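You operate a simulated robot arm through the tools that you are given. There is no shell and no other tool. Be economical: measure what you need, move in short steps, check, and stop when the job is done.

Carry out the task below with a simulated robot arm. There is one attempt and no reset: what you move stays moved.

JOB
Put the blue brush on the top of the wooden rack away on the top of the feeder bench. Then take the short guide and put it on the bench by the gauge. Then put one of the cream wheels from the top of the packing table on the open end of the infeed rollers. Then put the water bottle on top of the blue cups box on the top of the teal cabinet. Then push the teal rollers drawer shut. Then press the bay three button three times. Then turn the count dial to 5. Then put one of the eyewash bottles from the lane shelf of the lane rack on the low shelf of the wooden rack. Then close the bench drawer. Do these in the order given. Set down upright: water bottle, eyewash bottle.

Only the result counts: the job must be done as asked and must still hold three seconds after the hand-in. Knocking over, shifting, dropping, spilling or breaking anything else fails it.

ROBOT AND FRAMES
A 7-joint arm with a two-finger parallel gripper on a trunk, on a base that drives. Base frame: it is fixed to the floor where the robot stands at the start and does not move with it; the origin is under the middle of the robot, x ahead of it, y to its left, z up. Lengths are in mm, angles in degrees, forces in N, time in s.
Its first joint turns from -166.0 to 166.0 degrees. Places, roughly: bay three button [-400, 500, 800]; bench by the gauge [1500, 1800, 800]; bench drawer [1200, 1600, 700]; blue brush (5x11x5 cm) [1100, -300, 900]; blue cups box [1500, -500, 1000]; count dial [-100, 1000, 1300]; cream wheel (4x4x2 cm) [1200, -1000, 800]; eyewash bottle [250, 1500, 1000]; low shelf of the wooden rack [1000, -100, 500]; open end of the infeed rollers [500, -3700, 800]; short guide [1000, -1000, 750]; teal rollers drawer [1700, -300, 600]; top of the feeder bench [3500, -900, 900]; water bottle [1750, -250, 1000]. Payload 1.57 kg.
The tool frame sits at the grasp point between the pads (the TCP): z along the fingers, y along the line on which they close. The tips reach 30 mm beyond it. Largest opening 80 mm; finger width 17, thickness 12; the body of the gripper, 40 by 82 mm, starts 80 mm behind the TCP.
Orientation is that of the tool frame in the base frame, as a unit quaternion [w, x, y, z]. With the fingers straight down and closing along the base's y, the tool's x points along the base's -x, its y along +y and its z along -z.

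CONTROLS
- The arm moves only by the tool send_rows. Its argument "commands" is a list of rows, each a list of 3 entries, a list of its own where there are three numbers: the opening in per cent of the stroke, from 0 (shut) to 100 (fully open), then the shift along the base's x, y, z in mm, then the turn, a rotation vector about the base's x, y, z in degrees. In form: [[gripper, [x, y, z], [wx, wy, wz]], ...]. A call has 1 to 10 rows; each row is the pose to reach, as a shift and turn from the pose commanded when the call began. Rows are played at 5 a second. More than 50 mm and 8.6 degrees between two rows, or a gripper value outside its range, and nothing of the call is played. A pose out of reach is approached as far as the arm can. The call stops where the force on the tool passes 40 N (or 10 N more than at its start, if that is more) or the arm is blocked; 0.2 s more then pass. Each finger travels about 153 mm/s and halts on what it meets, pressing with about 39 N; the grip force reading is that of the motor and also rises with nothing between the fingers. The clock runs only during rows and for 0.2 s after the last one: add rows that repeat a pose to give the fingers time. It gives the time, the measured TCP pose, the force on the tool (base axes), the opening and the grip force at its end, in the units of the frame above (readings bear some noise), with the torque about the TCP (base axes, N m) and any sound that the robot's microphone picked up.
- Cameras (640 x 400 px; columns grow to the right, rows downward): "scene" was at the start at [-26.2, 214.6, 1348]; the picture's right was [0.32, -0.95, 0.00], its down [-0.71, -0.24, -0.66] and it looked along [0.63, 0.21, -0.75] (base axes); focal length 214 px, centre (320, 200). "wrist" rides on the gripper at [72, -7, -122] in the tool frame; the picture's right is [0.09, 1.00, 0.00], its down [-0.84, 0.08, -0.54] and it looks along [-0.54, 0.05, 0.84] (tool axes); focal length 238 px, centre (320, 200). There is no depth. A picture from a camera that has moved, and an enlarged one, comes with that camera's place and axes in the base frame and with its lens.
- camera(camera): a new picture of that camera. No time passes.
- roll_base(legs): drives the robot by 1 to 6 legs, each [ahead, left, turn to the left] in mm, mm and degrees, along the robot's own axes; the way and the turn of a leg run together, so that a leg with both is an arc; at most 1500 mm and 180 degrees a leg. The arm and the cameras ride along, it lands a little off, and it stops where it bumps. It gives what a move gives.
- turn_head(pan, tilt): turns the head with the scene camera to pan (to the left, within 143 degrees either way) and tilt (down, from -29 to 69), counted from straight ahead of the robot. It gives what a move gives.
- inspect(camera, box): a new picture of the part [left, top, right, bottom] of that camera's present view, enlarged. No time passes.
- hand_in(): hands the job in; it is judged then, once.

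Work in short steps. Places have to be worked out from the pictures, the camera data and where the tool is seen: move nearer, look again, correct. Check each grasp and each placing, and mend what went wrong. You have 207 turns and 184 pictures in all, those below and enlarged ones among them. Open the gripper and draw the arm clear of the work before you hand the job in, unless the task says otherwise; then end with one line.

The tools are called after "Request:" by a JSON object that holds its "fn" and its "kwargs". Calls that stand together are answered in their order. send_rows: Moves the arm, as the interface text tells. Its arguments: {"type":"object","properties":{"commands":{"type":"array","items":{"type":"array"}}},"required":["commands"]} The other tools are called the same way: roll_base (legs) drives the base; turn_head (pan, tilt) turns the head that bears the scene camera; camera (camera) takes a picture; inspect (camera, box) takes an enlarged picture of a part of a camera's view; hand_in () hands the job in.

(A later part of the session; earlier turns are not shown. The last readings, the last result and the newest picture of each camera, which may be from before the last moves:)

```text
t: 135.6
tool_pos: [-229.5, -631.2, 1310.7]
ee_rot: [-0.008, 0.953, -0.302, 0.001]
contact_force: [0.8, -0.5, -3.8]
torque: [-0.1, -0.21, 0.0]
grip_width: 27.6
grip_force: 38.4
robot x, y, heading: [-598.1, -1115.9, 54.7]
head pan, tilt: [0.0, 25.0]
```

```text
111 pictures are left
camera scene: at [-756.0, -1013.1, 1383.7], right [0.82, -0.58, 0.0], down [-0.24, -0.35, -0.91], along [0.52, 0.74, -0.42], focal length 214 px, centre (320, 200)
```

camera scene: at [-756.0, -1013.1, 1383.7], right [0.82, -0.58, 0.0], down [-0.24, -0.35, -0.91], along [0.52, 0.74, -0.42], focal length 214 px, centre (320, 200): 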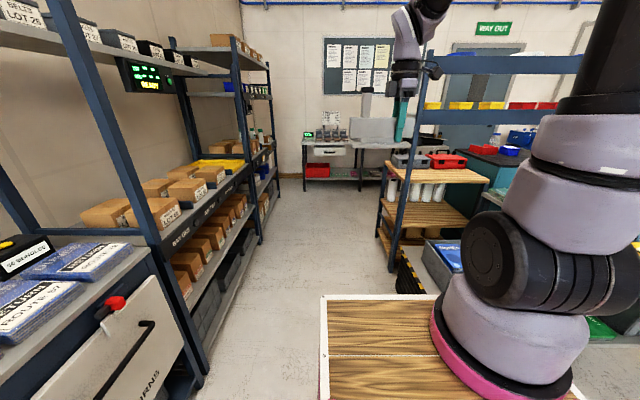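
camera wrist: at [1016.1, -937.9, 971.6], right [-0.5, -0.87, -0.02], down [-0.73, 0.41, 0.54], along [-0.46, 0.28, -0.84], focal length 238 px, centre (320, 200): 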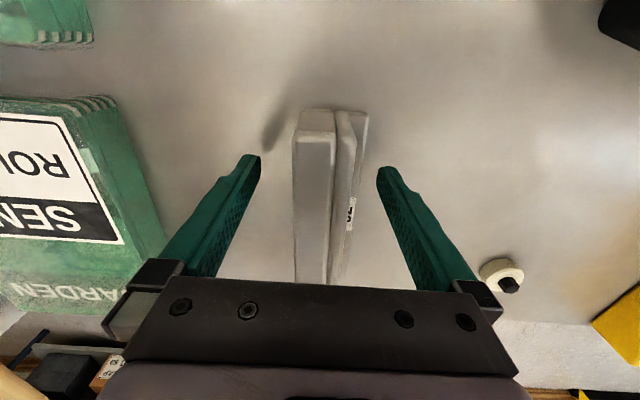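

The corridor is clear. I drive ahead toward the bench.

Request:
{"fn": "roll_base", "kwargs": {"legs": [[1300, 0, 0], [1150, 0, 0]]}}

Request:
{"fn": "turn_head", "kwargs": {"pan": 0, "tilt": 25}}

Request:
{"fn": "camera", "kwargs": {"camera": "scene"}}

Request:
{"fn": "inspect", "kwargs": {"camera": "scene", "box": [160, 100, 480, 300]}}

```text
t: 147.4
tool_pos: [1154.9, 1343.9, 1310.7]
ee_rot: [-0.008, 0.953, -0.304, 0.002]
contact_force: [1.2, 0.0, -4.3]
torque: [-0.11, -0.22, -0.01]
grip_width: 27.9
grip_force: 38.2
robot x, y, heading: [783.7, 864.0, 54.3]
head pan, tilt: [0.0, 25.0]
```

```text
t: 148.1
tool_pos: [1154.5, 1343.1, 1311.3]
ee_rot: [-0.008, 0.953, -0.304, 0.002]
contact_force: [0.0, -1.0, -4.4]
torque: [-0.11, -0.18, -0.01]
grip_width: 27.9
grip_force: 37.9
robot x, y, heading: [788.5, 861.5, 54.6]
head pan, tilt: [0.0, 25.0]
```

```text
110 pictures are left
camera scene: at [627.9, 965.8, 1383.8], right [0.81, -0.58, 0.0], down [-0.25, -0.34, -0.91], along [0.53, 0.74, -0.42], focal length 214 px, centre (320, 200)
```

scene: 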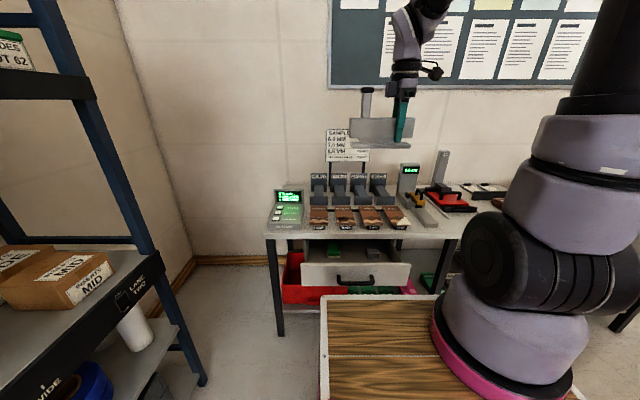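

```text
2.00 times, centred on (320, 200) of scene
camera zoom: at [627.9, 965.8, 1383.8], right [0.81, -0.58, 0.0], down [-0.25, -0.34, -0.91], along [0.53, 0.74, -0.42], focal length 429 px, centre (320, 200)
```

zoom: 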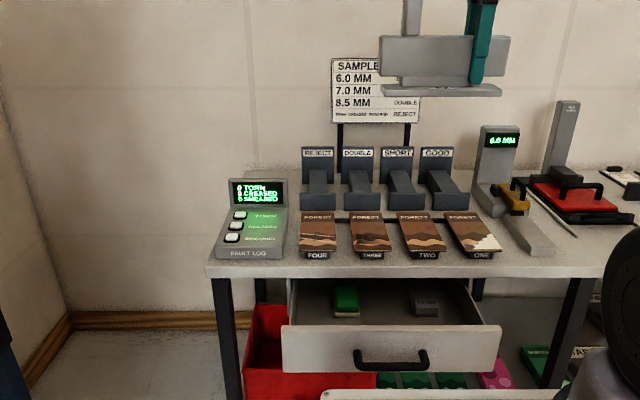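

The gauge is the device reading 6.0 MM. I move right and nearer to see the free bench space around it.

Request:
{"fn": "roll_base", "kwargs": {"legs": [[0, -330, 0], [200, 0, 0]]}}

Request:
{"fn": "turn_head", "kwargs": {"pan": 0, "tilt": 25}}

Request:
{"fn": "inspect", "kwargs": {"camera": "scene", "box": [160, 120, 480, 320]}}

Request:
{"fn": "camera", "kwargs": {"camera": "wrist"}}

```text
t: 149.9
tool_pos: [1374.3, 1193.0, 1309.6]
ee_rot: [-0.008, 0.949, -0.314, 0.002]
contact_force: [-0.4, -0.4, -4.6]
torque: [-0.11, -0.2, 0.03]
grip_width: 27.8
grip_force: 37.8
robot x, y, heading: [994.5, 718.5, 53.4]
head pan, tilt: [0.0, 25.0]
stopped in leg 1: the robot was blocked; the commanded pose is now the measured one
```

```text
t: 150.5
tool_pos: [1373.2, 1193.8, 1311.0]
ee_rot: [-0.008, 0.949, -0.315, 0.001]
contact_force: [-0.2, 0.7, -4.4]
torque: [-0.13, -0.17, 0.05]
grip_width: 27.7
grip_force: 37.9
robot x, y, heading: [999.7, 720.5, 53.5]
head pan, tilt: [0.0, 25.0]
```

```text
2.00 times, centred on (320, 220) of scene
camera zoom: at [838.0, 825.9, 1383.8], right [0.8, -0.6, 0.0], down [-0.25, -0.34, -0.91], along [0.54, 0.73, -0.42], focal length 429 px, centre (320, 160)
```

zoom: 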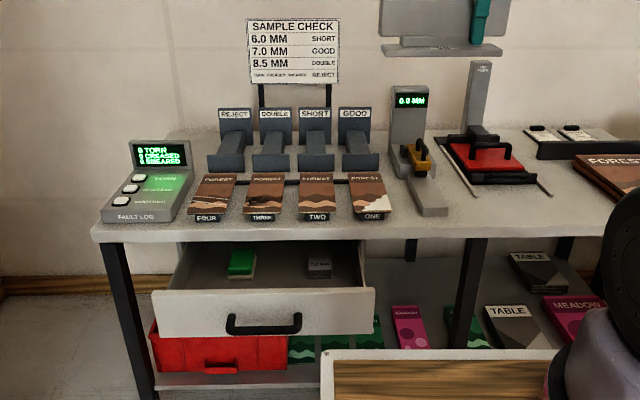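

```text
107 pictures are left
camera wrist: at [1433.2, 1153.5, 1433.3], right [-0.52, -0.85, -0.02], down [-0.72, 0.43, 0.54], along [-0.46, 0.29, -0.84], focal length 238 px, centre (320, 200)
```

wrist: 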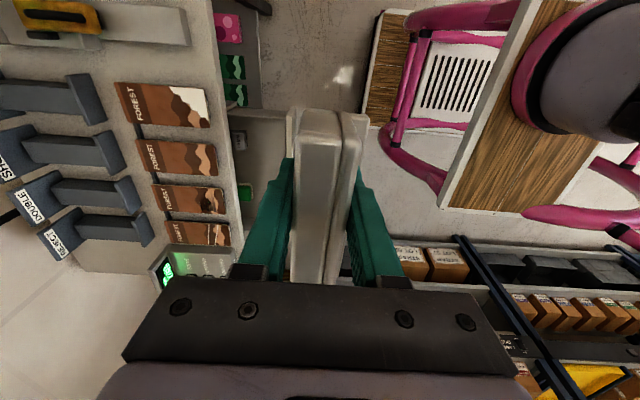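

I seem to have brushed the wooden rack's end with the robot's rear, so I first check that it's unmoved, then go forward before moving right.

Request:
{"fn": "roll_base", "kwargs": {"legs": [[150, 0, 1], [0, -280, 0]]}}

Request:
{"fn": "turn_head", "kwargs": {"pan": -130, "tilt": 30}}

Request:
{"fn": "camera", "kwargs": {"camera": "scene"}}

Request:
{"fn": "turn_head", "kwargs": {"pan": 0, "tilt": 30}}

Request:
{"fn": "camera", "kwargs": {"camera": "scene"}}

Request:
{"fn": "camera", "kwargs": {"camera": "wrist"}}

```text
t: 153.4
tool_pos: [1679.4, 1157.9, 1311.0]
ee_rot: [-0.007, 0.952, -0.305, 0.002]
contact_force: [-1.0, 0.4, -4.1]
torque: [-0.09, -0.17, -0.01]
grip_width: 27.7
grip_force: 37.9
robot x, y, heading: [1310.0, 674.8, 54.4]
head pan, tilt: [0.0, 25.0]
```

```text
t: 155.5
tool_pos: [1681.0, 1157.1, 1310.4]
ee_rot: [-0.007, 0.952, -0.306, 0.002]
contact_force: [0.0, -0.2, -5.1]
torque: [-0.11, -0.21, -0.01]
grip_width: 27.8
grip_force: 38.5
robot x, y, heading: [1309.0, 675.5, 54.5]
head pan, tilt: [-130.0, 30.0]
```

```text
106 pictures are left
camera scene: at [1119.9, 616.8, 1375.8], right [-0.97, -0.25, 0.0], down [-0.13, 0.48, -0.87], along [0.22, -0.84, -0.5], focal length 214 px, centre (320, 200)
```

scene: 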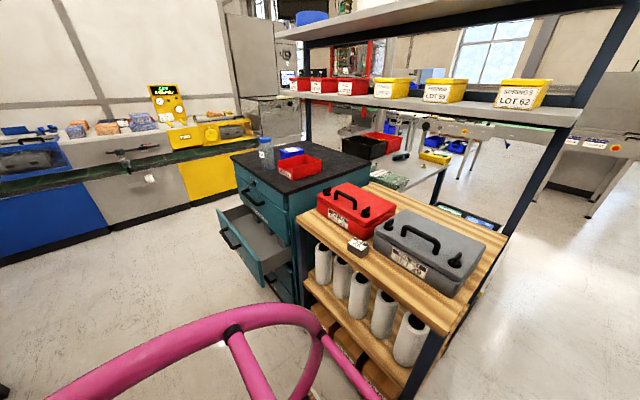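

```text
t: 157.6
tool_pos: [1679.2, 1156.8, 1311.4]
ee_rot: [-0.008, 0.952, -0.306, 0.002]
contact_force: [0.2, -0.1, -4.9]
torque: [-0.08, -0.16, -0.03]
grip_width: 27.9
grip_force: 37.9
robot x, y, heading: [1312.8, 677.7, 54.5]
head pan, tilt: [0.0, 30.0]
```

```text
105 pictures are left
camera scene: at [1149.7, 777.9, 1375.8], right [0.81, -0.58, 0.0], down [-0.29, -0.41, -0.87], along [0.5, 0.7, -0.5], focal length 214 px, centre (320, 200)
```

scene: 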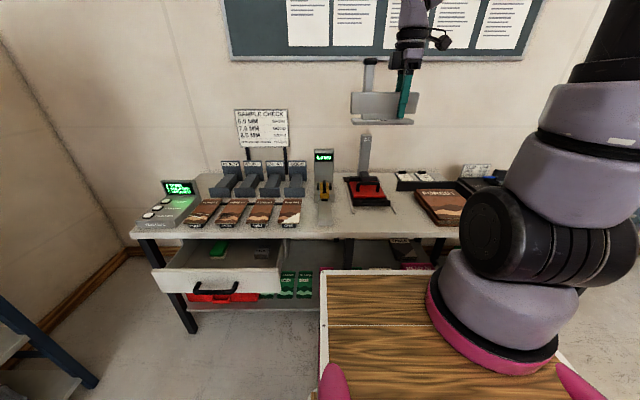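

```text
104 pictures are left
camera wrist: at [1739.7, 1118.0, 1433.3], right [-0.5, -0.86, -0.02], down [-0.73, 0.42, 0.54], along [-0.46, 0.29, -0.84], focal length 238 px, centre (320, 200)
```

wrist: 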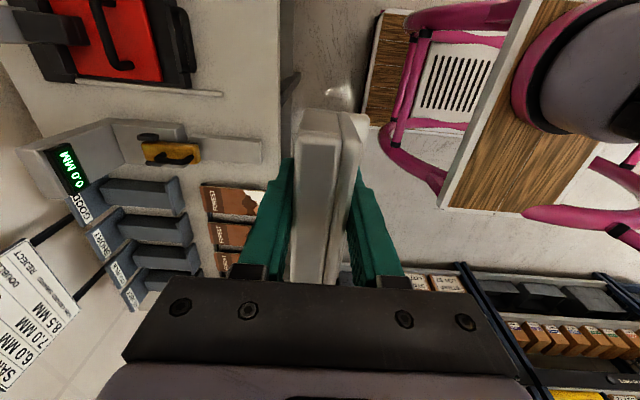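

The rack and its contents look undisturbed. The free strip right of the gauge is around (1771,1317). I move above it.

Request:
{"fn": "send_rows", "kwargs": {"commands": [[0, [11, 20, -39], [0, 0, 0]], [0, [23, 40, -78], [0, 0, 0]], [0, [34, 60, -117], [0, 0, 0]], [0, [46, 80, -156], [0, 0, 0]], [0, [57, 100, -194], [0, 0, 0]], [0, [68, 120, -233], [0, 0, 0]], [0, [80, 140, -272], [0, 0, 0]], [0, [91, 160, -311], [0, 0, 0]]]}}

Request:
{"fn": "camera", "kwargs": {"camera": "wrist"}}

Request:
{"fn": "inspect", "kwargs": {"camera": "scene", "box": [280, 100, 480, 250]}}

```text
t: 159.4
tool_pos: [1769.4, 1316.7, 1000.1]
ee_rot: [-0.008, 0.952, -0.306, 0.002]
contact_force: [-0.2, -0.2, -4.5]
torque: [-0.08, -0.21, 0.01]
grip_width: 28.0
grip_force: 37.6
robot x, y, heading: [1310.1, 673.8, 54.4]
head pan, tilt: [0.0, 30.0]
```

```text
103 pictures are left
camera wrist: at [1830.7, 1277.8, 1122.2], right [-0.5, -0.86, -0.02], down [-0.73, 0.42, 0.54], along [-0.46, 0.29, -0.84], focal length 238 px, centre (320, 200)
```

wrist: 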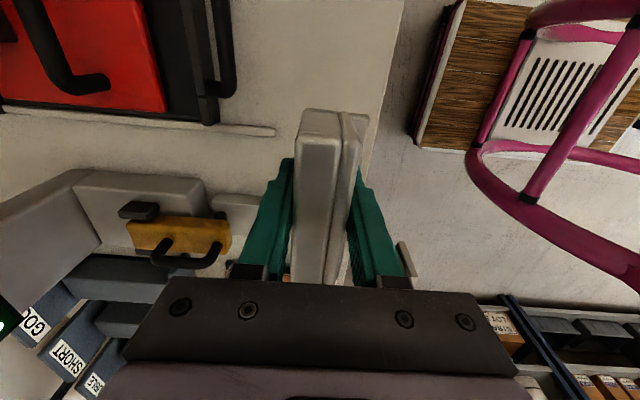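

```text
2.67 times, centred on (380, 175) of scene
camera zoom: at [1149.3, 777.4, 1375.8], right [0.81, -0.58, 0.0], down [-0.29, -0.41, -0.87], along [0.5, 0.71, -0.5], focal length 572 px, centre (160, 267)
```

zoom: 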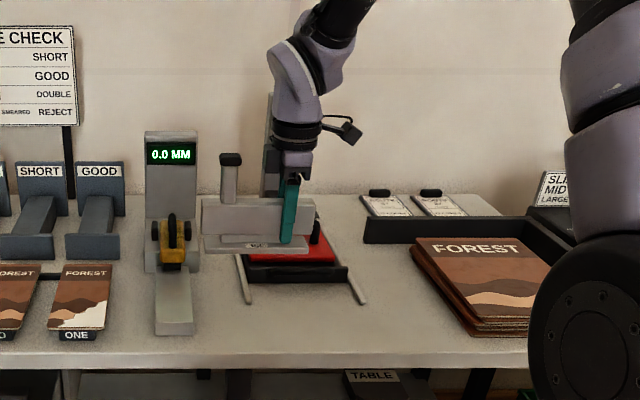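

I shift 15 mm more away from the gauge, then lower until contact.

Request:
{"fn": "send_rows", "kwargs": {"commands": [[0, [12, -9, -30], [0, 0, 0]], [0, [12, -9, -70], [0, 0, 0]], [0, [12, -9, -105], [0, 0, 0]], [0, [12, -9, -125], [0, 0, 0]], [0, [12, -9, -133], [0, 0, 0]], [0, [12, -9, -140], [0, 0, 0]], [0, [12, -9, -146], [0, 0, 0]], [0, [12, -9, -151], [0, 0, 0]]]}}

Request:
{"fn": "inspect", "kwargs": {"camera": "scene", "box": [280, 100, 480, 250]}}

```text
t: 161.2
tool_pos: [1781.8, 1307.1, 849.5]
ee_rot: [-0.008, 0.952, -0.306, 0.002]
contact_force: [0.5, 0.3, -4.7]
torque: [-0.13, -0.22, 0.0]
grip_width: 28.1
grip_force: 38.5
robot x, y, heading: [1308.4, 675.6, 54.4]
head pan, tilt: [0.0, 30.0]
```

```text
2.67 times, centred on (380, 175) of scene
camera zoom: at [1149.7, 778.0, 1375.8], right [0.81, -0.58, 0.0], down [-0.29, -0.41, -0.87], along [0.5, 0.7, -0.5], focal length 572 px, centre (160, 267)
```

zoom: 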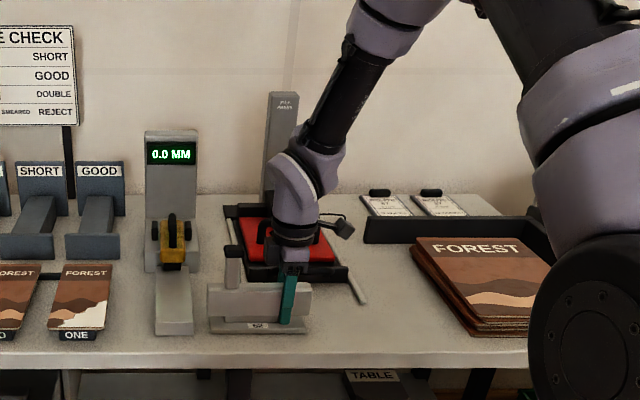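

Not in contact yet. I keep lowering in small steps.

Request:
{"fn": "send_rows", "kwargs": {"commands": [[0, [0, 0, -5], [0, 0, 0]], [0, [0, 0, -9], [0, 0, 0]], [0, [0, 0, -13], [0, 0, 0]], [0, [0, 0, -17], [0, 0, 0]], [0, [0, 0, -21], [0, 0, 0]], [0, [0, 0, -25], [0, 0, 0]], [0, [0, 0, -29], [0, 0, 0]], [0, [0, 0, -33], [0, 0, 0]]]}}

Request:
{"fn": "inspect", "kwargs": {"camera": "scene", "box": [280, 100, 480, 250]}}

Request:
{"fn": "camera", "kwargs": {"camera": "wrist"}}

```text
t: 162.0
tool_pos: [1782.3, 1309.5, 842.1]
ee_rot: [-0.01, 0.952, -0.306, 0.003]
contact_force: [-3.0, -6.6, 17.7]
torque: [-0.9, 0.25, -0.07]
grip_width: 27.8
grip_force: 38.0
robot x, y, heading: [1311.4, 674.7, 54.5]
head pan, tilt: [0.0, 30.0]
stopped in row 3: the force on the tool passed its limit at 48 N (the readings are from after the stop); the commanded pose is now the measured one
```

```text
2.67 times, centred on (380, 175) of scene
camera zoom: at [1149.2, 777.1, 1375.8], right [0.81, -0.58, 0.0], down [-0.29, -0.41, -0.87], along [0.5, 0.71, -0.5], focal length 572 px, centre (160, 267)
```

zoom: 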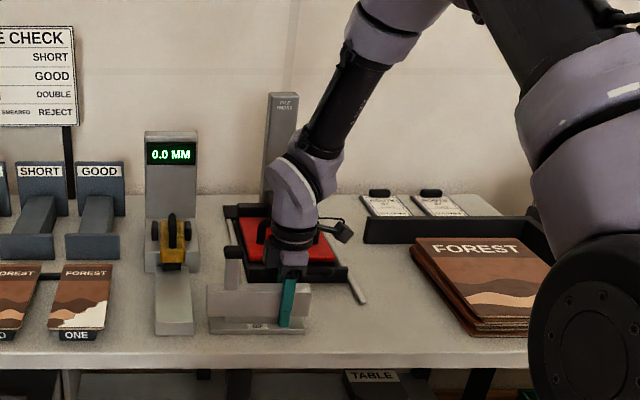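

```text
99 pictures are left
camera wrist: at [1842.7, 1269.6, 964.3], right [-0.51, -0.86, -0.02], down [-0.73, 0.42, 0.54], along [-0.46, 0.29, -0.84], focal length 238 px, centre (320, 200)
```

wrist: 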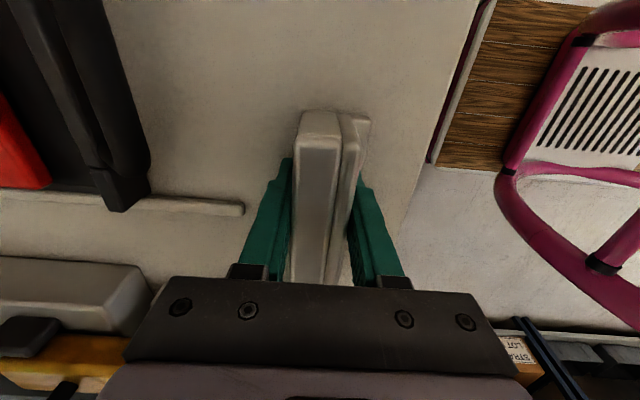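

The guide stands on the bench. I release partly and rise straight up.

Request:
{"fn": "send_rows", "kwargs": {"commands": [[45, [0, 0, 1], [0, 0, 0]], [75, [0, 0, 1], [0, 0, 0]], [75, [0, 0, 1], [0, 0, 0]], [75, [0, 0, 30], [0, 0, 0]], [75, [0, 0, 75], [0, 0, 0]], [75, [0, 0, 120], [0, 0, 0]], [75, [0, 0, 165], [0, 0, 0]], [75, [-10, -15, 210], [0, 0, 0]], [75, [-20, -30, 255], [0, 0, 0]]]}}

Request:
{"fn": "inspect", "kwargs": {"camera": "scene", "box": [280, 100, 480, 250]}}

```text
t: 164.0
tool_pos: [1761.6, 1280.3, 1095.5]
ee_rot: [-0.008, 0.952, -0.306, 0.001]
contact_force: [1.1, 0.7, -0.3]
torque: [-0.04, 0.0, 0.03]
grip_width: 59.7
grip_force: 0.0
robot x, y, heading: [1309.4, 675.8, 54.6]
head pan, tilt: [0.0, 30.0]
```

```text
2.67 times, centred on (380, 175) of scene
camera zoom: at [1150.1, 778.4, 1375.8], right [0.81, -0.58, 0.0], down [-0.29, -0.41, -0.87], along [0.5, 0.7, -0.5], focal length 572 px, centre (160, 267)
```

zoom: 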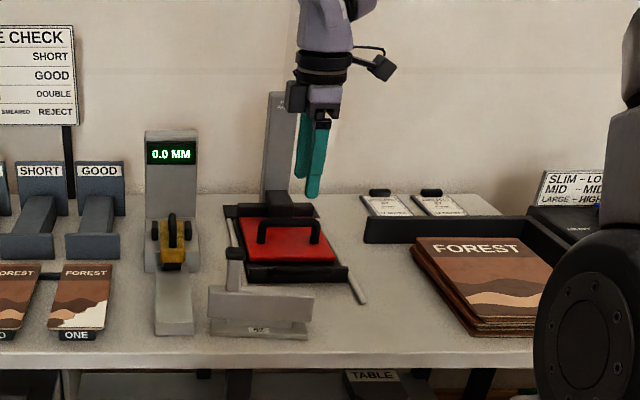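

The guide stands beside the gauge. I want to be sure the surface it stands on is the same bench as the gauge's, so I look along the bench for a seam.

Request:
{"fn": "turn_head", "kwargs": {"pan": -35, "tilt": 35}}

Request:
{"fn": "camera", "kwargs": {"camera": "scene"}}

Request:
{"fn": "camera", "kwargs": {"camera": "wrist"}}

```text
t: 165.0
tool_pos: [1763.6, 1280.5, 1096.6]
ee_rot: [-0.009, 0.952, -0.307, 0.002]
contact_force: [-0.2, 0.0, 0.0]
torque: [0.02, -0.02, 0.0]
grip_width: 59.9
grip_force: 0.0
robot x, y, heading: [1308.4, 674.2, 54.6]
head pan, tilt: [-35.0, 35.0]
```

```text
97 pictures are left
camera scene: at [1180.1, 733.6, 1368.0], right [0.33, -0.94, 0.0], down [-0.54, -0.19, -0.82], along [0.77, 0.27, -0.57], focal length 214 px, centre (320, 200)
```

scene: 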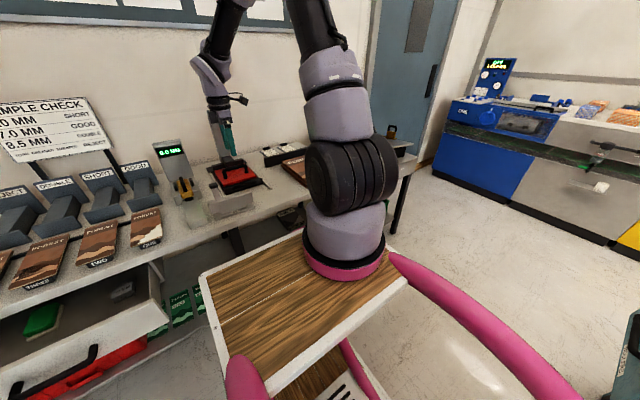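

```text
96 pictures are left
camera wrist: at [1822.9, 1240.4, 1218.7], right [-0.51, -0.86, -0.02], down [-0.73, 0.42, 0.54], along [-0.46, 0.29, -0.84], focal length 238 px, centre (320, 200)
```

wrist: 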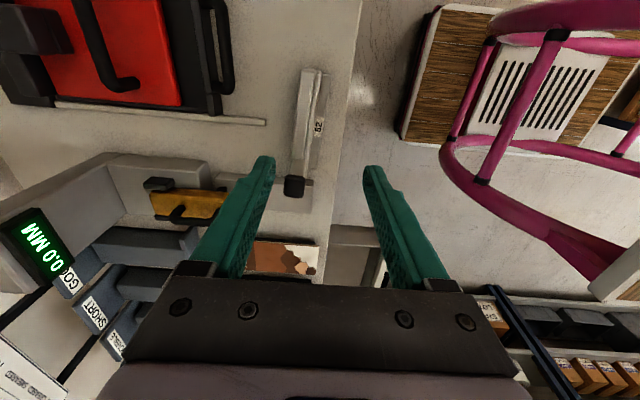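

The bench is one continuous surface, so the guide is done. I pull the arm up and drive back the same way to the packing table for a wheel.

Request:
{"fn": "send_rows", "kwargs": {"commands": [[100, [-14, -20, 40], [0, 0, 0]], [100, [-28, -40, 80], [0, 0, 0]], [100, [-42, -60, 120], [0, 0, 0]], [100, [-56, -80, 160], [0, 0, 0]], [100, [-70, -100, 200], [0, 0, 0]], [100, [-84, -120, 240], [0, 0, 0]]]}}

Request:
{"fn": "roll_base", "kwargs": {"legs": [[0, 580, 0], [-1300, 0, 0], [-1180, 0, 0], [0, -1060, 0]]}}

Request:
{"fn": "turn_head", "kwargs": {"pan": 0, "tilt": 35}}

Request:
{"fn": "camera", "kwargs": {"camera": "scene"}}

```text
t: 166.4
tool_pos: [1679.5, 1160.4, 1334.5]
ee_rot: [-0.009, 0.952, -0.306, 0.002]
contact_force: [0.3, -0.5, -0.4]
torque: [-0.01, 0.03, 0.0]
grip_width: 80.0
grip_force: 0.1
robot x, y, heading: [1312.5, 674.5, 54.4]
head pan, tilt: [-35.0, 35.0]
```

```text
t: 186.3
tool_pos: [661.5, -1142.1, 1335.4]
ee_rot: [-0.01, 0.951, -0.308, 0.002]
contact_force: [-0.3, 0.2, 0.1]
torque: [0.03, 0.0, -0.02]
grip_width: 79.9
grip_force: 0.1
robot x, y, heading: [291.3, -1622.4, 54.4]
head pan, tilt: [-35.0, 35.0]
```

```text
t: 187.3
tool_pos: [660.9, -1141.8, 1335.0]
ee_rot: [-0.01, 0.952, -0.307, 0.002]
contact_force: [0.3, -0.1, 0.0]
torque: [-0.03, 0.01, 0.02]
grip_width: 79.8
grip_force: 0.0
robot x, y, heading: [291.1, -1625.2, 54.5]
head pan, tilt: [0.0, 35.0]
```

```text
95 pictures are left
camera scene: at [128.1, -1523.4, 1368.0], right [0.81, -0.58, 0.0], down [-0.34, -0.47, -0.82], along [0.48, 0.66, -0.57], focal length 214 px, centre (320, 200)
```

scene: 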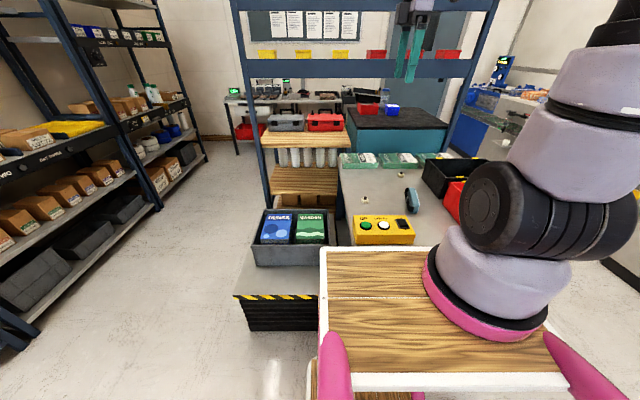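

Wheel A is at about (760,-1001), within reach from here. I move above it.

Request:
{"fn": "send_rows", "kwargs": {"commands": [[100, [12, 18, -42], [0, 0, 0]], [100, [25, 36, -84], [0, 0, 0]], [100, [37, 53, -126], [0, 0, 0]], [100, [50, 71, -168], [0, 0, 0]], [100, [62, 89, -210], [0, 0, 0]], [100, [74, 107, -252], [0, 0, 0]], [100, [87, 124, -294], [0, 0, 0]], [100, [99, 142, -335], [0, 0, 0]]]}}

Request:
{"fn": "camera", "kwargs": {"camera": "wrist"}}

```text
t: 189.1
tool_pos: [758.7, -1002.1, 999.1]
ee_rot: [-0.011, 0.951, -0.308, 0.002]
contact_force: [-0.3, 0.5, 1.1]
torque: [0.04, 0.0, -0.04]
grip_width: 79.9
grip_force: 0.1
robot x, y, heading: [289.5, -1625.4, 54.3]
head pan, tilt: [0.0, 35.0]
```

```text
94 pictures are left
camera wrist: at [818.9, -1041.9, 1121.6], right [-0.51, -0.86, -0.02], down [-0.73, 0.42, 0.54], along [-0.46, 0.29, -0.84], focal length 238 px, centre (320, 200)
```

wrist: 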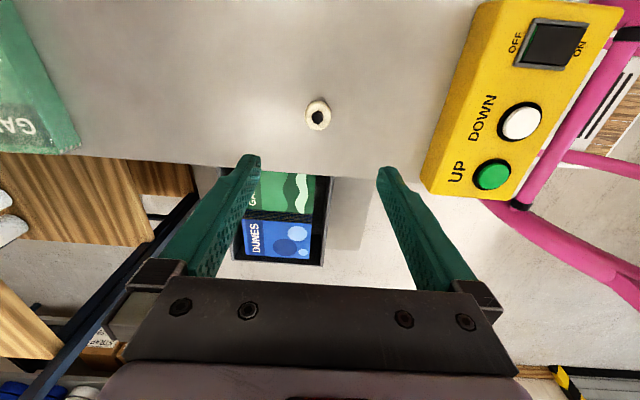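

Wheel at (763,-999). I descend around it with open fingers until the tips touch the table.

Request:
{"fn": "send_rows", "kwargs": {"commands": [[100, [4, 3, -45], [0, 0, 0]], [100, [4, 3, -90], [0, 0, 0]], [100, [4, 3, -130], [0, 0, 0]], [100, [4, 3, -150], [0, 0, 0]], [100, [4, 3, -157], [0, 0, 0]]]}}

Request:
{"fn": "camera", "kwargs": {"camera": "wrist"}}

Request:
{"fn": "inspect", "kwargs": {"camera": "scene", "box": [320, 150, 420, 220]}}

```text
t: 190.3
tool_pos: [761.2, -997.8, 843.5]
ee_rot: [-0.01, 0.951, -0.308, 0.002]
contact_force: [-0.2, 0.2, 0.3]
torque: [-0.01, -0.01, -0.01]
grip_width: 80.2
grip_force: 0.1
robot x, y, heading: [293.8, -1624.9, 54.2]
head pan, tilt: [0.0, 35.0]
```

```text
93 pictures are left
camera wrist: at [822.2, -1037.4, 966.7], right [-0.51, -0.86, -0.02], down [-0.73, 0.42, 0.54], along [-0.46, 0.29, -0.84], focal length 238 px, centre (320, 200)
```

wrist: 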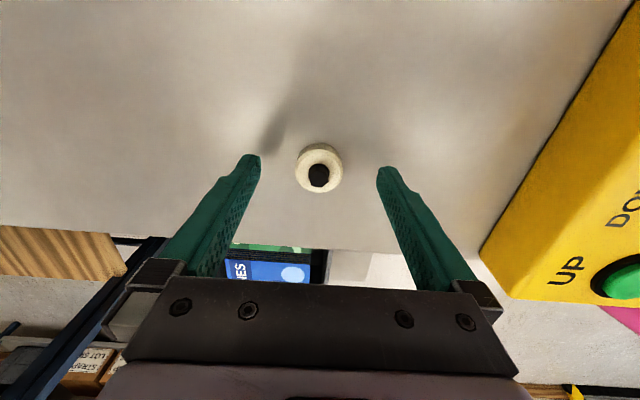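

```text
5.71 times, centred on (370, 185) of scene
camera zoom: at [127.9, -1523.4, 1368.0], right [0.81, -0.58, 0.0], down [-0.33, -0.47, -0.82], along [0.48, 0.67, -0.57], focal length 1226 px, centre (34, 286)
```

zoom: 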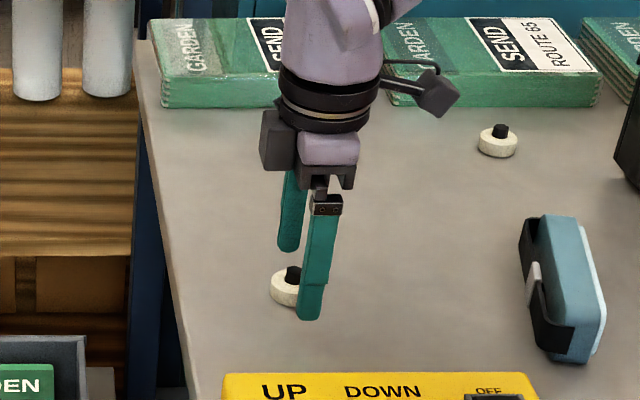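

Still above the table. I lower in small steps.

Request:
{"fn": "send_rows", "kwargs": {"commands": [[100, [0, 0, -5], [0, 0, 0]], [100, [0, 0, -10], [0, 0, 0]], [100, [0, 0, -15], [0, 0, 0]], [100, [0, 0, -20], [0, 0, 0]], [100, [0, 0, -25], [0, 0, 0]]]}}

Request:
{"fn": "camera", "kwargs": {"camera": "wrist"}}

```text
t: 191.2
tool_pos: [761.8, -997.8, 831.7]
ee_rot: [-0.01, 0.951, -0.308, 0.002]
contact_force: [-4.3, -9.2, 21.3]
torque: [-1.08, 0.73, 0.07]
grip_width: 79.9
grip_force: 0.0
robot x, y, heading: [293.0, -1627.7, 54.2]
head pan, tilt: [0.0, 35.0]
stopped in row 4: the force on the tool passed its limit at 53 N (the readings are from after the stop); the commanded pose is now the measured one
```

```text
91 pictures are left
camera wrist: at [822.0, -1037.8, 953.8], right [-0.51, -0.86, -0.02], down [-0.73, 0.42, 0.54], along [-0.46, 0.29, -0.84], focal length 238 px, centre (320, 200)
```

wrist: 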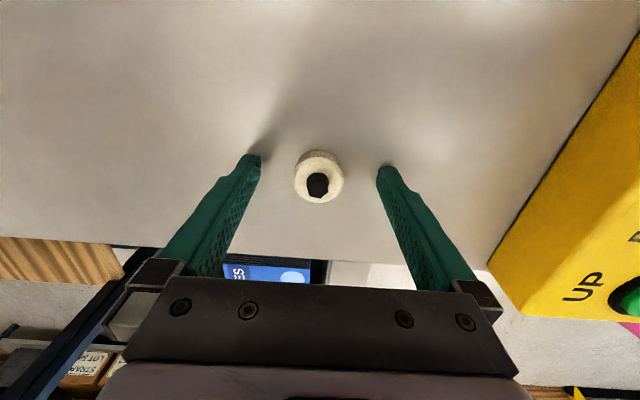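

Tips touch at TCP z≈830, so the table is ≈799. I raise 4 mm, centre slightly, and close on the wheel.

Request:
{"fn": "send_rows", "kwargs": {"commands": [[100, [-4, 3, 4], [0, 0, 0]], [50, [-4, 3, 4], [0, 0, 0]], [0, [-4, 3, 4], [0, 0, 0]], [0, [-4, 3, 4], [0, 0, 0]], [0, [-4, 3, 4], [0, 0, 0]]]}}

Request:
{"fn": "camera", "kwargs": {"camera": "wrist"}}

```text
t: 192.3
tool_pos: [758.2, -994.5, 833.6]
ee_rot: [-0.01, 0.951, -0.308, 0.002]
contact_force: [0.5, -0.4, 0.6]
torque: [-0.05, -0.02, -0.02]
grip_width: 30.1
grip_force: 39.5
robot x, y, heading: [289.1, -1626.2, 54.3]
head pan, tilt: [0.0, 35.0]
```

```text
90 pictures are left
camera wrist: at [818.4, -1034.0, 956.7], right [-0.51, -0.86, -0.02], down [-0.73, 0.42, 0.54], along [-0.46, 0.29, -0.84], focal length 238 px, centre (320, 200)
```

wrist: 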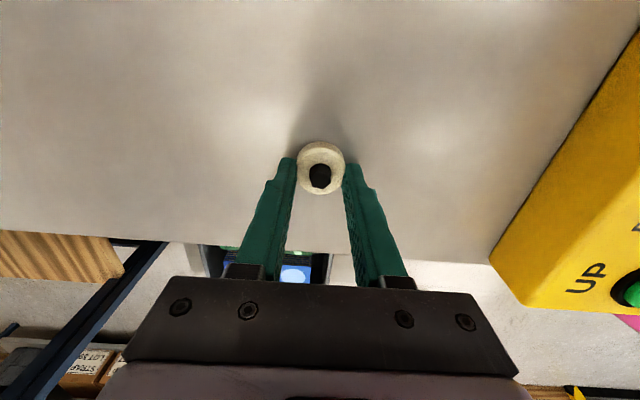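

The grip is on a chord (30 mm), with the wheel off-centre. I reopen, shift 10 mm the other way and close again.

Request:
{"fn": "send_rows", "kwargs": {"commands": [[100, [0, 0, 0], [0, 0, 0]], [100, [0, 0, 0], [0, 0, 0]], [100, [8, -6, 0], [0, 0, 0]], [50, [8, -6, 0], [0, 0, 0]], [0, [8, -6, 0], [0, 0, 0]], [0, [8, -6, 0], [0, 0, 0]], [0, [8, -6, 0], [0, 0, 0]]]}}

Request:
{"fn": "camera", "kwargs": {"camera": "wrist"}}

```text
t: 193.9
tool_pos: [766.5, -1001.5, 835.3]
ee_rot: [-0.009, 0.951, -0.308, 0.001]
contact_force: [-0.2, -0.9, 0.5]
torque: [-0.04, 0.04, -0.01]
grip_width: 30.1
grip_force: 39.4
robot x, y, heading: [292.2, -1622.5, 54.4]
head pan, tilt: [0.0, 35.0]
```

```text
89 pictures are left
camera wrist: at [825.9, -1040.1, 956.6], right [-0.51, -0.86, -0.02], down [-0.73, 0.42, 0.54], along [-0.46, 0.29, -0.84], focal length 238 px, centre (320, 200)
```

wrist: 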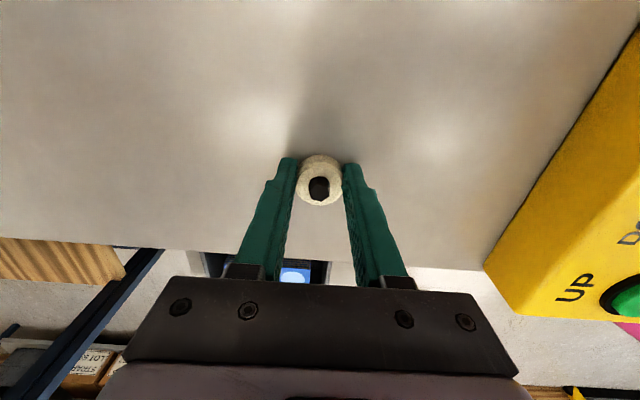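

The width is the same, so the wheel is about 30 mm across here. I lift and check.

Request:
{"fn": "send_rows", "kwargs": {"commands": [[0, [0, 0, 20], [0, 0, 0]], [0, [0, 0, 60], [0, 0, 0]], [0, [0, 0, 105], [0, 0, 0]], [0, [0, 0, 150], [0, 0, 0]], [0, [-10, -14, 195], [0, 0, 0]], [0, [-20, -28, 240], [0, 0, 0]], [0, [-40, -56, 275], [0, 0, 0]], [0, [-60, -84, 310], [0, 0, 0]], [0, [-80, -112, 345], [0, 0, 0]]]}}

Request:
{"fn": "camera", "kwargs": {"camera": "wrist"}}

```text
t: 195.9
tool_pos: [687.1, -1112.7, 1180.0]
ee_rot: [-0.01, 0.951, -0.308, 0.002]
contact_force: [0.4, -0.1, -0.8]
torque: [0.0, 0.04, -0.03]
grip_width: 30.0
grip_force: 39.3
robot x, y, heading: [288.3, -1622.8, 54.4]
head pan, tilt: [0.0, 35.0]
```

```text
88 pictures are left
camera wrist: at [747.1, -1152.5, 1302.3], right [-0.51, -0.86, -0.02], down [-0.73, 0.42, 0.54], along [-0.46, 0.29, -0.84], focal length 238 px, centre (320, 200)
```

wrist: 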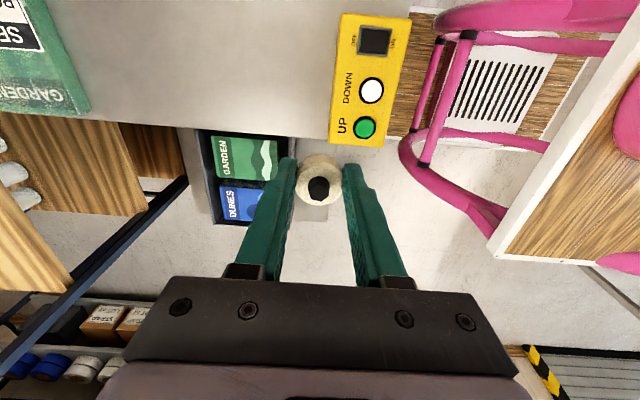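

The wheel is held. I back off, turn around, and head to the infeed rollers.

Request:
{"fn": "roll_base", "kwargs": {"legs": [[-250, 0, 0], [0, 0, 180]]}}

Request:
{"fn": "turn_head", "kwargs": {"pan": 30, "tilt": 15}}

Request:
{"fn": "camera", "kwargs": {"camera": "scene"}}

```text
t: 205.2
tool_pos: [-221.6, -2353.6, 1179.4]
ee_rot: [-0.003, 0.283, 0.959, -0.009]
contact_force: [0.8, 0.9, 0.0]
torque: [-0.01, 0.01, 0.02]
grip_width: 30.7
grip_force: 39.2
robot x, y, heading: [147.4, -1824.0, -122.9]
head pan, tilt: [0.0, 35.0]
```

```text
t: 206.2
tool_pos: [-221.2, -2354.9, 1180.3]
ee_rot: [-0.002, 0.282, 0.959, -0.011]
contact_force: [0.4, -0.1, 0.5]
torque: [-0.01, -0.02, -0.02]
grip_width: 31.0
grip_force: 39.0
robot x, y, heading: [147.1, -1821.4, -122.7]
head pan, tilt: [30.0, 15.0]
```

```text
87 pictures are left
camera scene: at [356.6, -1933.9, 1399.9], right [-1.0, 0.05, 0.0], down [0.01, 0.26, -0.97], along [-0.04, -0.96, -0.26], focal length 214 px, centre (320, 200)
```

scene: 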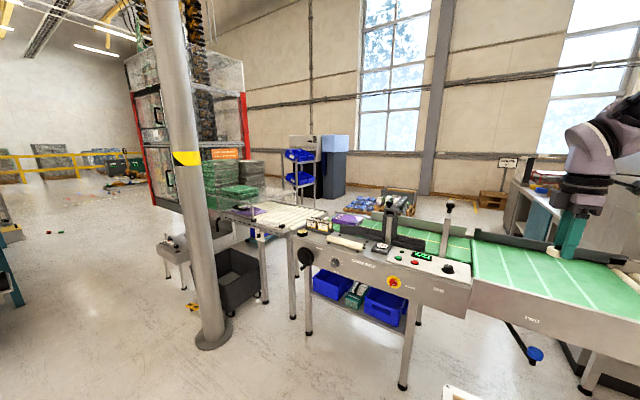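

I zoom in on the roller section.

Request:
{"fn": "inspect", "kwargs": {"camera": "scene", "box": [190, 150, 430, 300]}}

```text
2.67 times, centred on (310, 225) of scene
camera zoom: at [356.6, -1933.9, 1399.9], right [-1.0, 0.05, 0.0], down [0.01, 0.26, -0.97], along [-0.04, -0.96, -0.26], focal length 572 px, centre (347, 133)
```

zoom: 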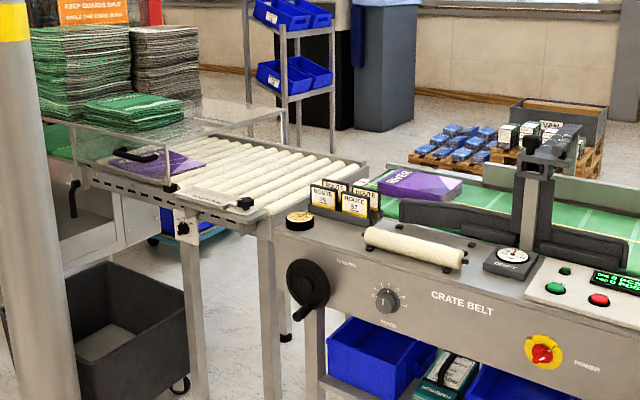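

The open end is the exposed stretch nearest the crate belt, about (445,-3605). I drive left 1100 and forward 300, then look closer.

Request:
{"fn": "roll_base", "kwargs": {"legs": [[0, 0, -2.3], [0, 1100, 0], [300, 0, 0]]}}

Request:
{"fn": "turn_head", "kwargs": {"pan": 0, "tilt": 25}}

Request:
{"fn": "camera", "kwargs": {"camera": "scene"}}

Request:
{"fn": "camera", "kwargs": {"camera": "wrist"}}

```text
t: 213.9
tool_pos: [495.9, -3221.2, 1179.5]
ee_rot: [-0.002, 0.298, 0.954, -0.011]
contact_force: [-0.2, 0.2, -0.4]
torque: [0.02, 0.0, -0.01]
grip_width: 30.9
grip_force: 39.1
robot x, y, heading: [883.6, -2697.0, -124.6]
head pan, tilt: [30.0, 15.0]
```

```text
t: 214.8
tool_pos: [497.7, -3222.2, 1179.2]
ee_rot: [-0.003, 0.298, 0.954, -0.011]
contact_force: [0.1, -0.5, 0.9]
torque: [0.02, -0.01, -0.01]
grip_width: 31.1
grip_force: 39.0
robot x, y, heading: [882.7, -2702.5, -124.6]
head pan, tilt: [0.0, 25.0]
```

```text
85 pictures are left
camera scene: at [1043.5, -2803.4, 1383.8], right [-0.82, 0.57, 0.0], down [0.24, 0.35, -0.91], along [-0.51, -0.75, -0.42], focal length 214 px, centre (320, 200)
```

scene: 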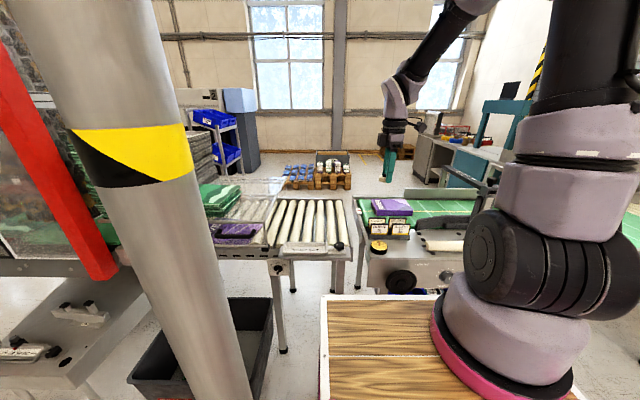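

```text
84 pictures are left
camera wrist: at [434.6, -3184.9, 1302.8], right [0.49, 0.87, -0.02], down [0.74, -0.4, 0.54], along [0.46, -0.28, -0.84], focal length 238 px, centre (320, 200)
```

wrist: 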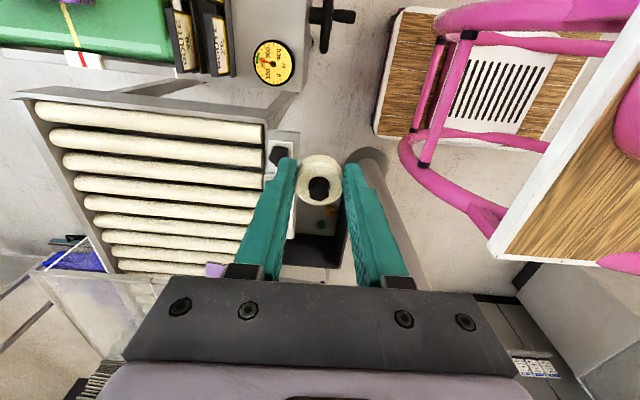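

I zoom on the rollers from both cameras.

Request:
{"fn": "inspect", "kwargs": {"camera": "scene", "box": [200, 160, 440, 310]}}

Request:
{"fn": "inspect", "kwargs": {"camera": "wrist", "box": [0, 60, 320, 290]}}

```text
2.67 times, centred on (320, 235) of scene
camera zoom: at [1043.5, -2803.4, 1383.8], right [-0.82, 0.57, 0.0], down [0.24, 0.35, -0.91], along [-0.51, -0.75, -0.42], focal length 572 px, centre (320, 107)
```

zoom: 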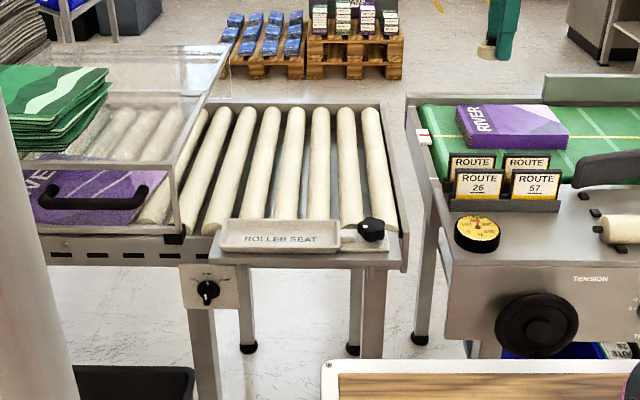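

```text
1.74 times, centred on (160, 175) of wrist
camera zoom: at [434.6, -3184.9, 1302.8], right [0.49, 0.87, -0.02], down [0.74, -0.4, 0.54], along [0.46, -0.28, -0.84], focal length 414 px, centre (598, 244)
```

zoom: 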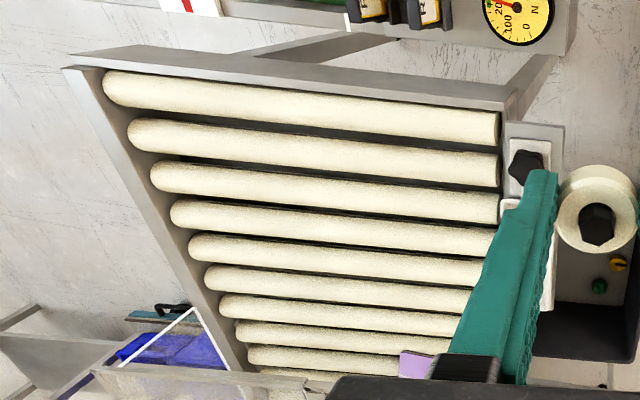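

Valley between rollers 2 and 3 lies near (434,-3647), z≈775. I drive forward 220 and hover above it to check.

Request:
{"fn": "roll_base", "kwargs": {"legs": [[220, 0, 0]]}}

Request:
{"fn": "camera", "kwargs": {"camera": "scene"}}

Request:
{"fn": "camera", "kwargs": {"camera": "wrist"}}

```text
t: 216.5
tool_pos: [376.8, -3409.9, 1179.9]
ee_rot: [-0.002, 0.295, 0.955, -0.01]
contact_force: [0.2, 0.1, 0.7]
torque: [0.08, -0.05, -0.03]
grip_width: 30.8
grip_force: 39.4
robot x, y, heading: [760.3, -2887.2, -124.2]
head pan, tilt: [0.0, 25.0]
```

```text
81 pictures are left
camera scene: at [920.4, -2987.7, 1383.8], right [-0.83, 0.56, 0.0], down [0.24, 0.35, -0.91], along [-0.51, -0.75, -0.42], focal length 214 px, centre (320, 200)
```

scene: 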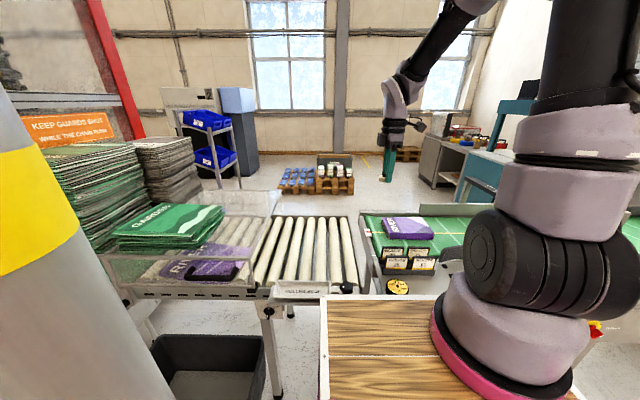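

```text
80 pictures are left
camera wrist: at [313.9, -3372.9, 1302.6], right [0.48, 0.87, -0.02], down [0.74, -0.4, 0.54], along [0.47, -0.28, -0.84], focal length 238 px, centre (320, 200)
```

wrist: 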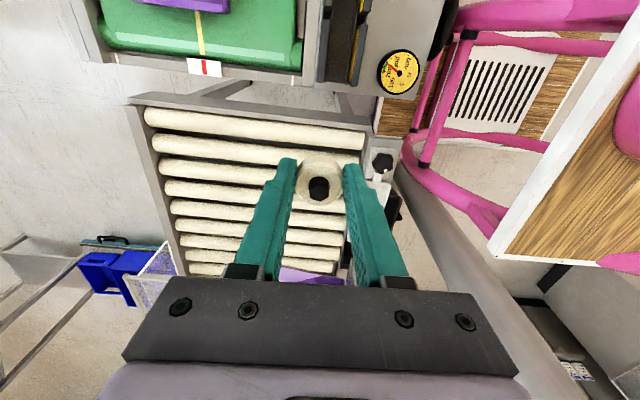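

Both views agree on about (431,-3660). I move above it at TCP z 950.

Request:
{"fn": "send_rows", "kwargs": {"commands": [[0, [7, -31, -29], [0, 0, 0]], [0, [14, -62, -58], [0, 0, 0]], [0, [20, -94, -86], [0, 0, 0]], [0, [27, -125, -115], [0, 0, 0]], [0, [34, -156, -144], [0, 0, 0]], [0, [40, -188, -172], [0, 0, 0]], [0, [47, -219, -201], [0, 0, 0]], [0, [54, -250, -230], [0, 0, 0]]]}}

Request:
{"fn": "camera", "kwargs": {"camera": "wrist"}}

Request:
{"fn": "inspect", "kwargs": {"camera": "scene", "box": [240, 190, 400, 300]}}

```text
t: 218.3
tool_pos: [429.3, -3658.8, 949.9]
ee_rot: [-0.003, 0.296, 0.955, -0.011]
contact_force: [0.2, 1.0, 0.5]
torque: [-0.03, 0.01, 0.0]
grip_width: 30.9
grip_force: 39.6
robot x, y, heading: [759.1, -2884.8, -124.4]
head pan, tilt: [0.0, 25.0]
```

```text
79 pictures are left
camera wrist: at [367.4, -3621.4, 1073.2], right [0.49, 0.87, -0.02], down [0.74, -0.4, 0.54], along [0.46, -0.28, -0.84], focal length 238 px, centre (320, 200)
```

wrist: 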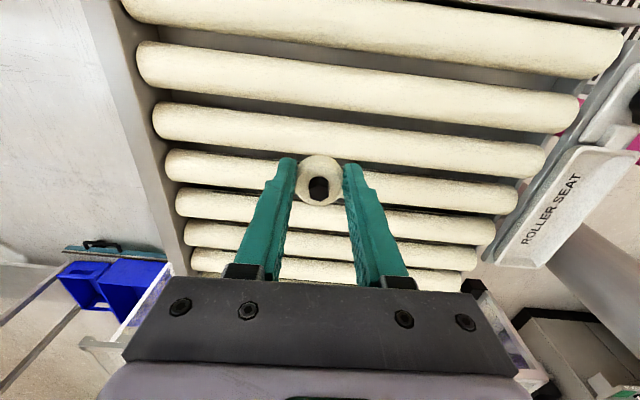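

```text
3.64 times, centred on (320, 245) of scene
camera zoom: at [920.5, -2987.0, 1383.8], right [-0.83, 0.56, 0.0], down [0.24, 0.35, -0.91], along [-0.51, -0.75, -0.42], focal length 780 px, centre (320, 36)
```

zoom: 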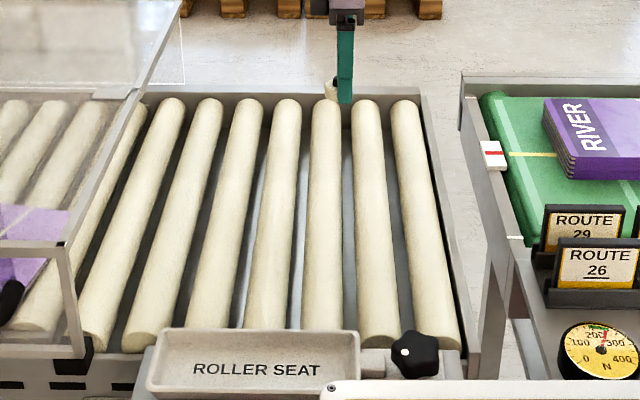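

The wheel is now almost over a roller. I shift 18 mm toward the open end to reach the valley, and lower to z 850.

Request:
{"fn": "send_rows", "kwargs": {"commands": [[0, [-15, 10, -20], [0, 0, 0]], [0, [-15, 10, -60], [0, 0, 0]], [0, [-15, 10, -95], [0, 0, 0]]]}}

Request:
{"fn": "camera", "kwargs": {"camera": "wrist"}}

Request:
{"fn": "inspect", "kwargs": {"camera": "scene", "box": [240, 190, 400, 300]}}

```text
t: 219.1
tool_pos: [414.7, -3650.0, 853.4]
ee_rot: [-0.003, 0.294, 0.956, -0.01]
contact_force: [-0.1, 0.2, 1.2]
torque: [0.01, -0.01, 0.02]
grip_width: 30.9
grip_force: 38.9
robot x, y, heading: [758.9, -2885.6, -123.9]
head pan, tilt: [0.0, 25.0]
```

```text
77 pictures are left
camera wrist: at [352.5, -3613.3, 976.6], right [0.48, 0.87, -0.02], down [0.74, -0.4, 0.54], along [0.47, -0.28, -0.84], focal length 238 px, centre (320, 200)
```

wrist: 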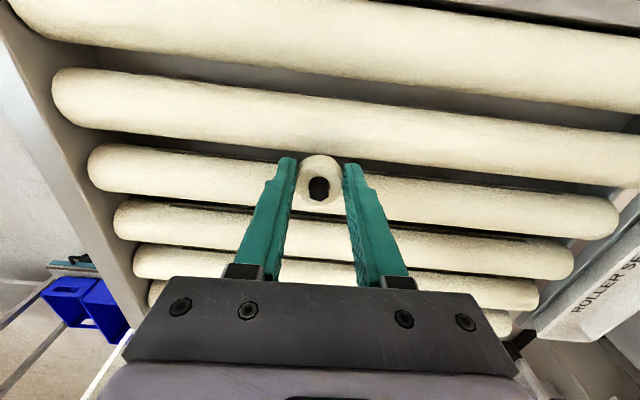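

```text
3.64 times, centred on (320, 245) of scene
camera zoom: at [920.7, -2987.2, 1383.8], right [-0.83, 0.56, 0.0], down [0.24, 0.35, -0.91], along [-0.51, -0.75, -0.42], focal length 780 px, centre (320, 36)
```

zoom: 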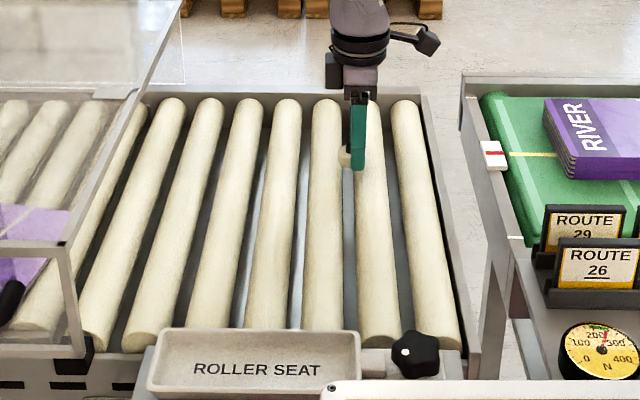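

The wheel is over the valley. I lower in small steps until contact.

Request:
{"fn": "send_rows", "kwargs": {"commands": [[0, [2, -1, -8], [0, 0, 0]], [0, [2, -1, -14], [0, 0, 0]], [0, [2, -1, -19], [0, 0, 0]], [0, [2, -1, -23], [0, 0, 0]], [0, [2, -1, -27], [0, 0, 0]], [0, [2, -1, -31], [0, 0, 0]], [0, [2, -1, -35], [0, 0, 0]], [0, [2, -1, -39], [0, 0, 0]], [0, [2, -1, -43], [0, 0, 0]], [0, [2, -1, -46], [0, 0, 0]]]}}

Request:
{"fn": "inspect", "kwargs": {"camera": "scene", "box": [240, 190, 400, 300]}}

```text
t: 220.2
tool_pos: [418.4, -3653.4, 835.0]
ee_rot: [-0.002, 0.295, 0.955, -0.014]
contact_force: [0.4, 3.2, 12.7]
torque: [0.09, -0.17, 0.01]
grip_width: 31.1
grip_force: 39.2
robot x, y, heading: [760.1, -2886.8, -123.7]
head pan, tilt: [0.0, 25.0]
stopped in row 5: the force on the tool passed its limit at 65 N (the readings are from after the stop); the commanded pose is now the measured one
```

```text
3.64 times, centred on (320, 245) of scene
camera zoom: at [920.8, -2986.9, 1383.8], right [-0.83, 0.56, 0.0], down [0.24, 0.35, -0.91], along [-0.51, -0.75, -0.42], focal length 780 px, centre (320, 36)
```

zoom: 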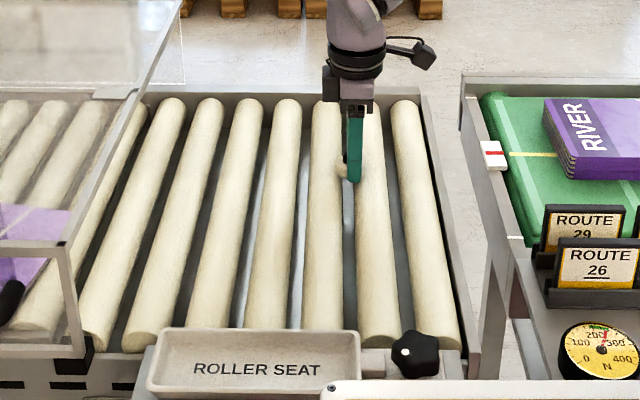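

Contact. I release gently and check from the wrist.

Request:
{"fn": "send_rows", "kwargs": {"commands": [[45, [0, 0, 1], [0, 0, 0]], [60, [0, 0, 1], [0, 0, 0]], [70, [0, 0, 1], [0, 0, 0]], [70, [0, 0, 1], [0, 0, 0]]]}}

Request:
{"fn": "camera", "kwargs": {"camera": "wrist"}}

```text
t: 221.2
tool_pos: [417.0, -3654.0, 836.9]
ee_rot: [-0.002, 0.296, 0.955, -0.013]
contact_force: [-3.1, -3.2, 10.9]
torque: [0.28, -0.06, 0.12]
grip_width: 52.0
grip_force: 0.0
robot x, y, heading: [759.8, -2888.0, -124.0]
head pan, tilt: [0.0, 25.0]
```

```text
74 pictures are left
camera wrist: at [355.4, -3615.2, 958.7], right [0.49, 0.87, -0.03], down [0.74, -0.4, 0.54], along [0.46, -0.28, -0.84], focal length 238 px, centre (320, 200)
```

wrist: 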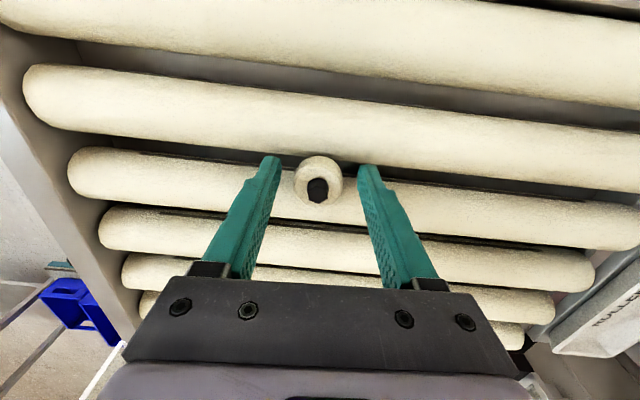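

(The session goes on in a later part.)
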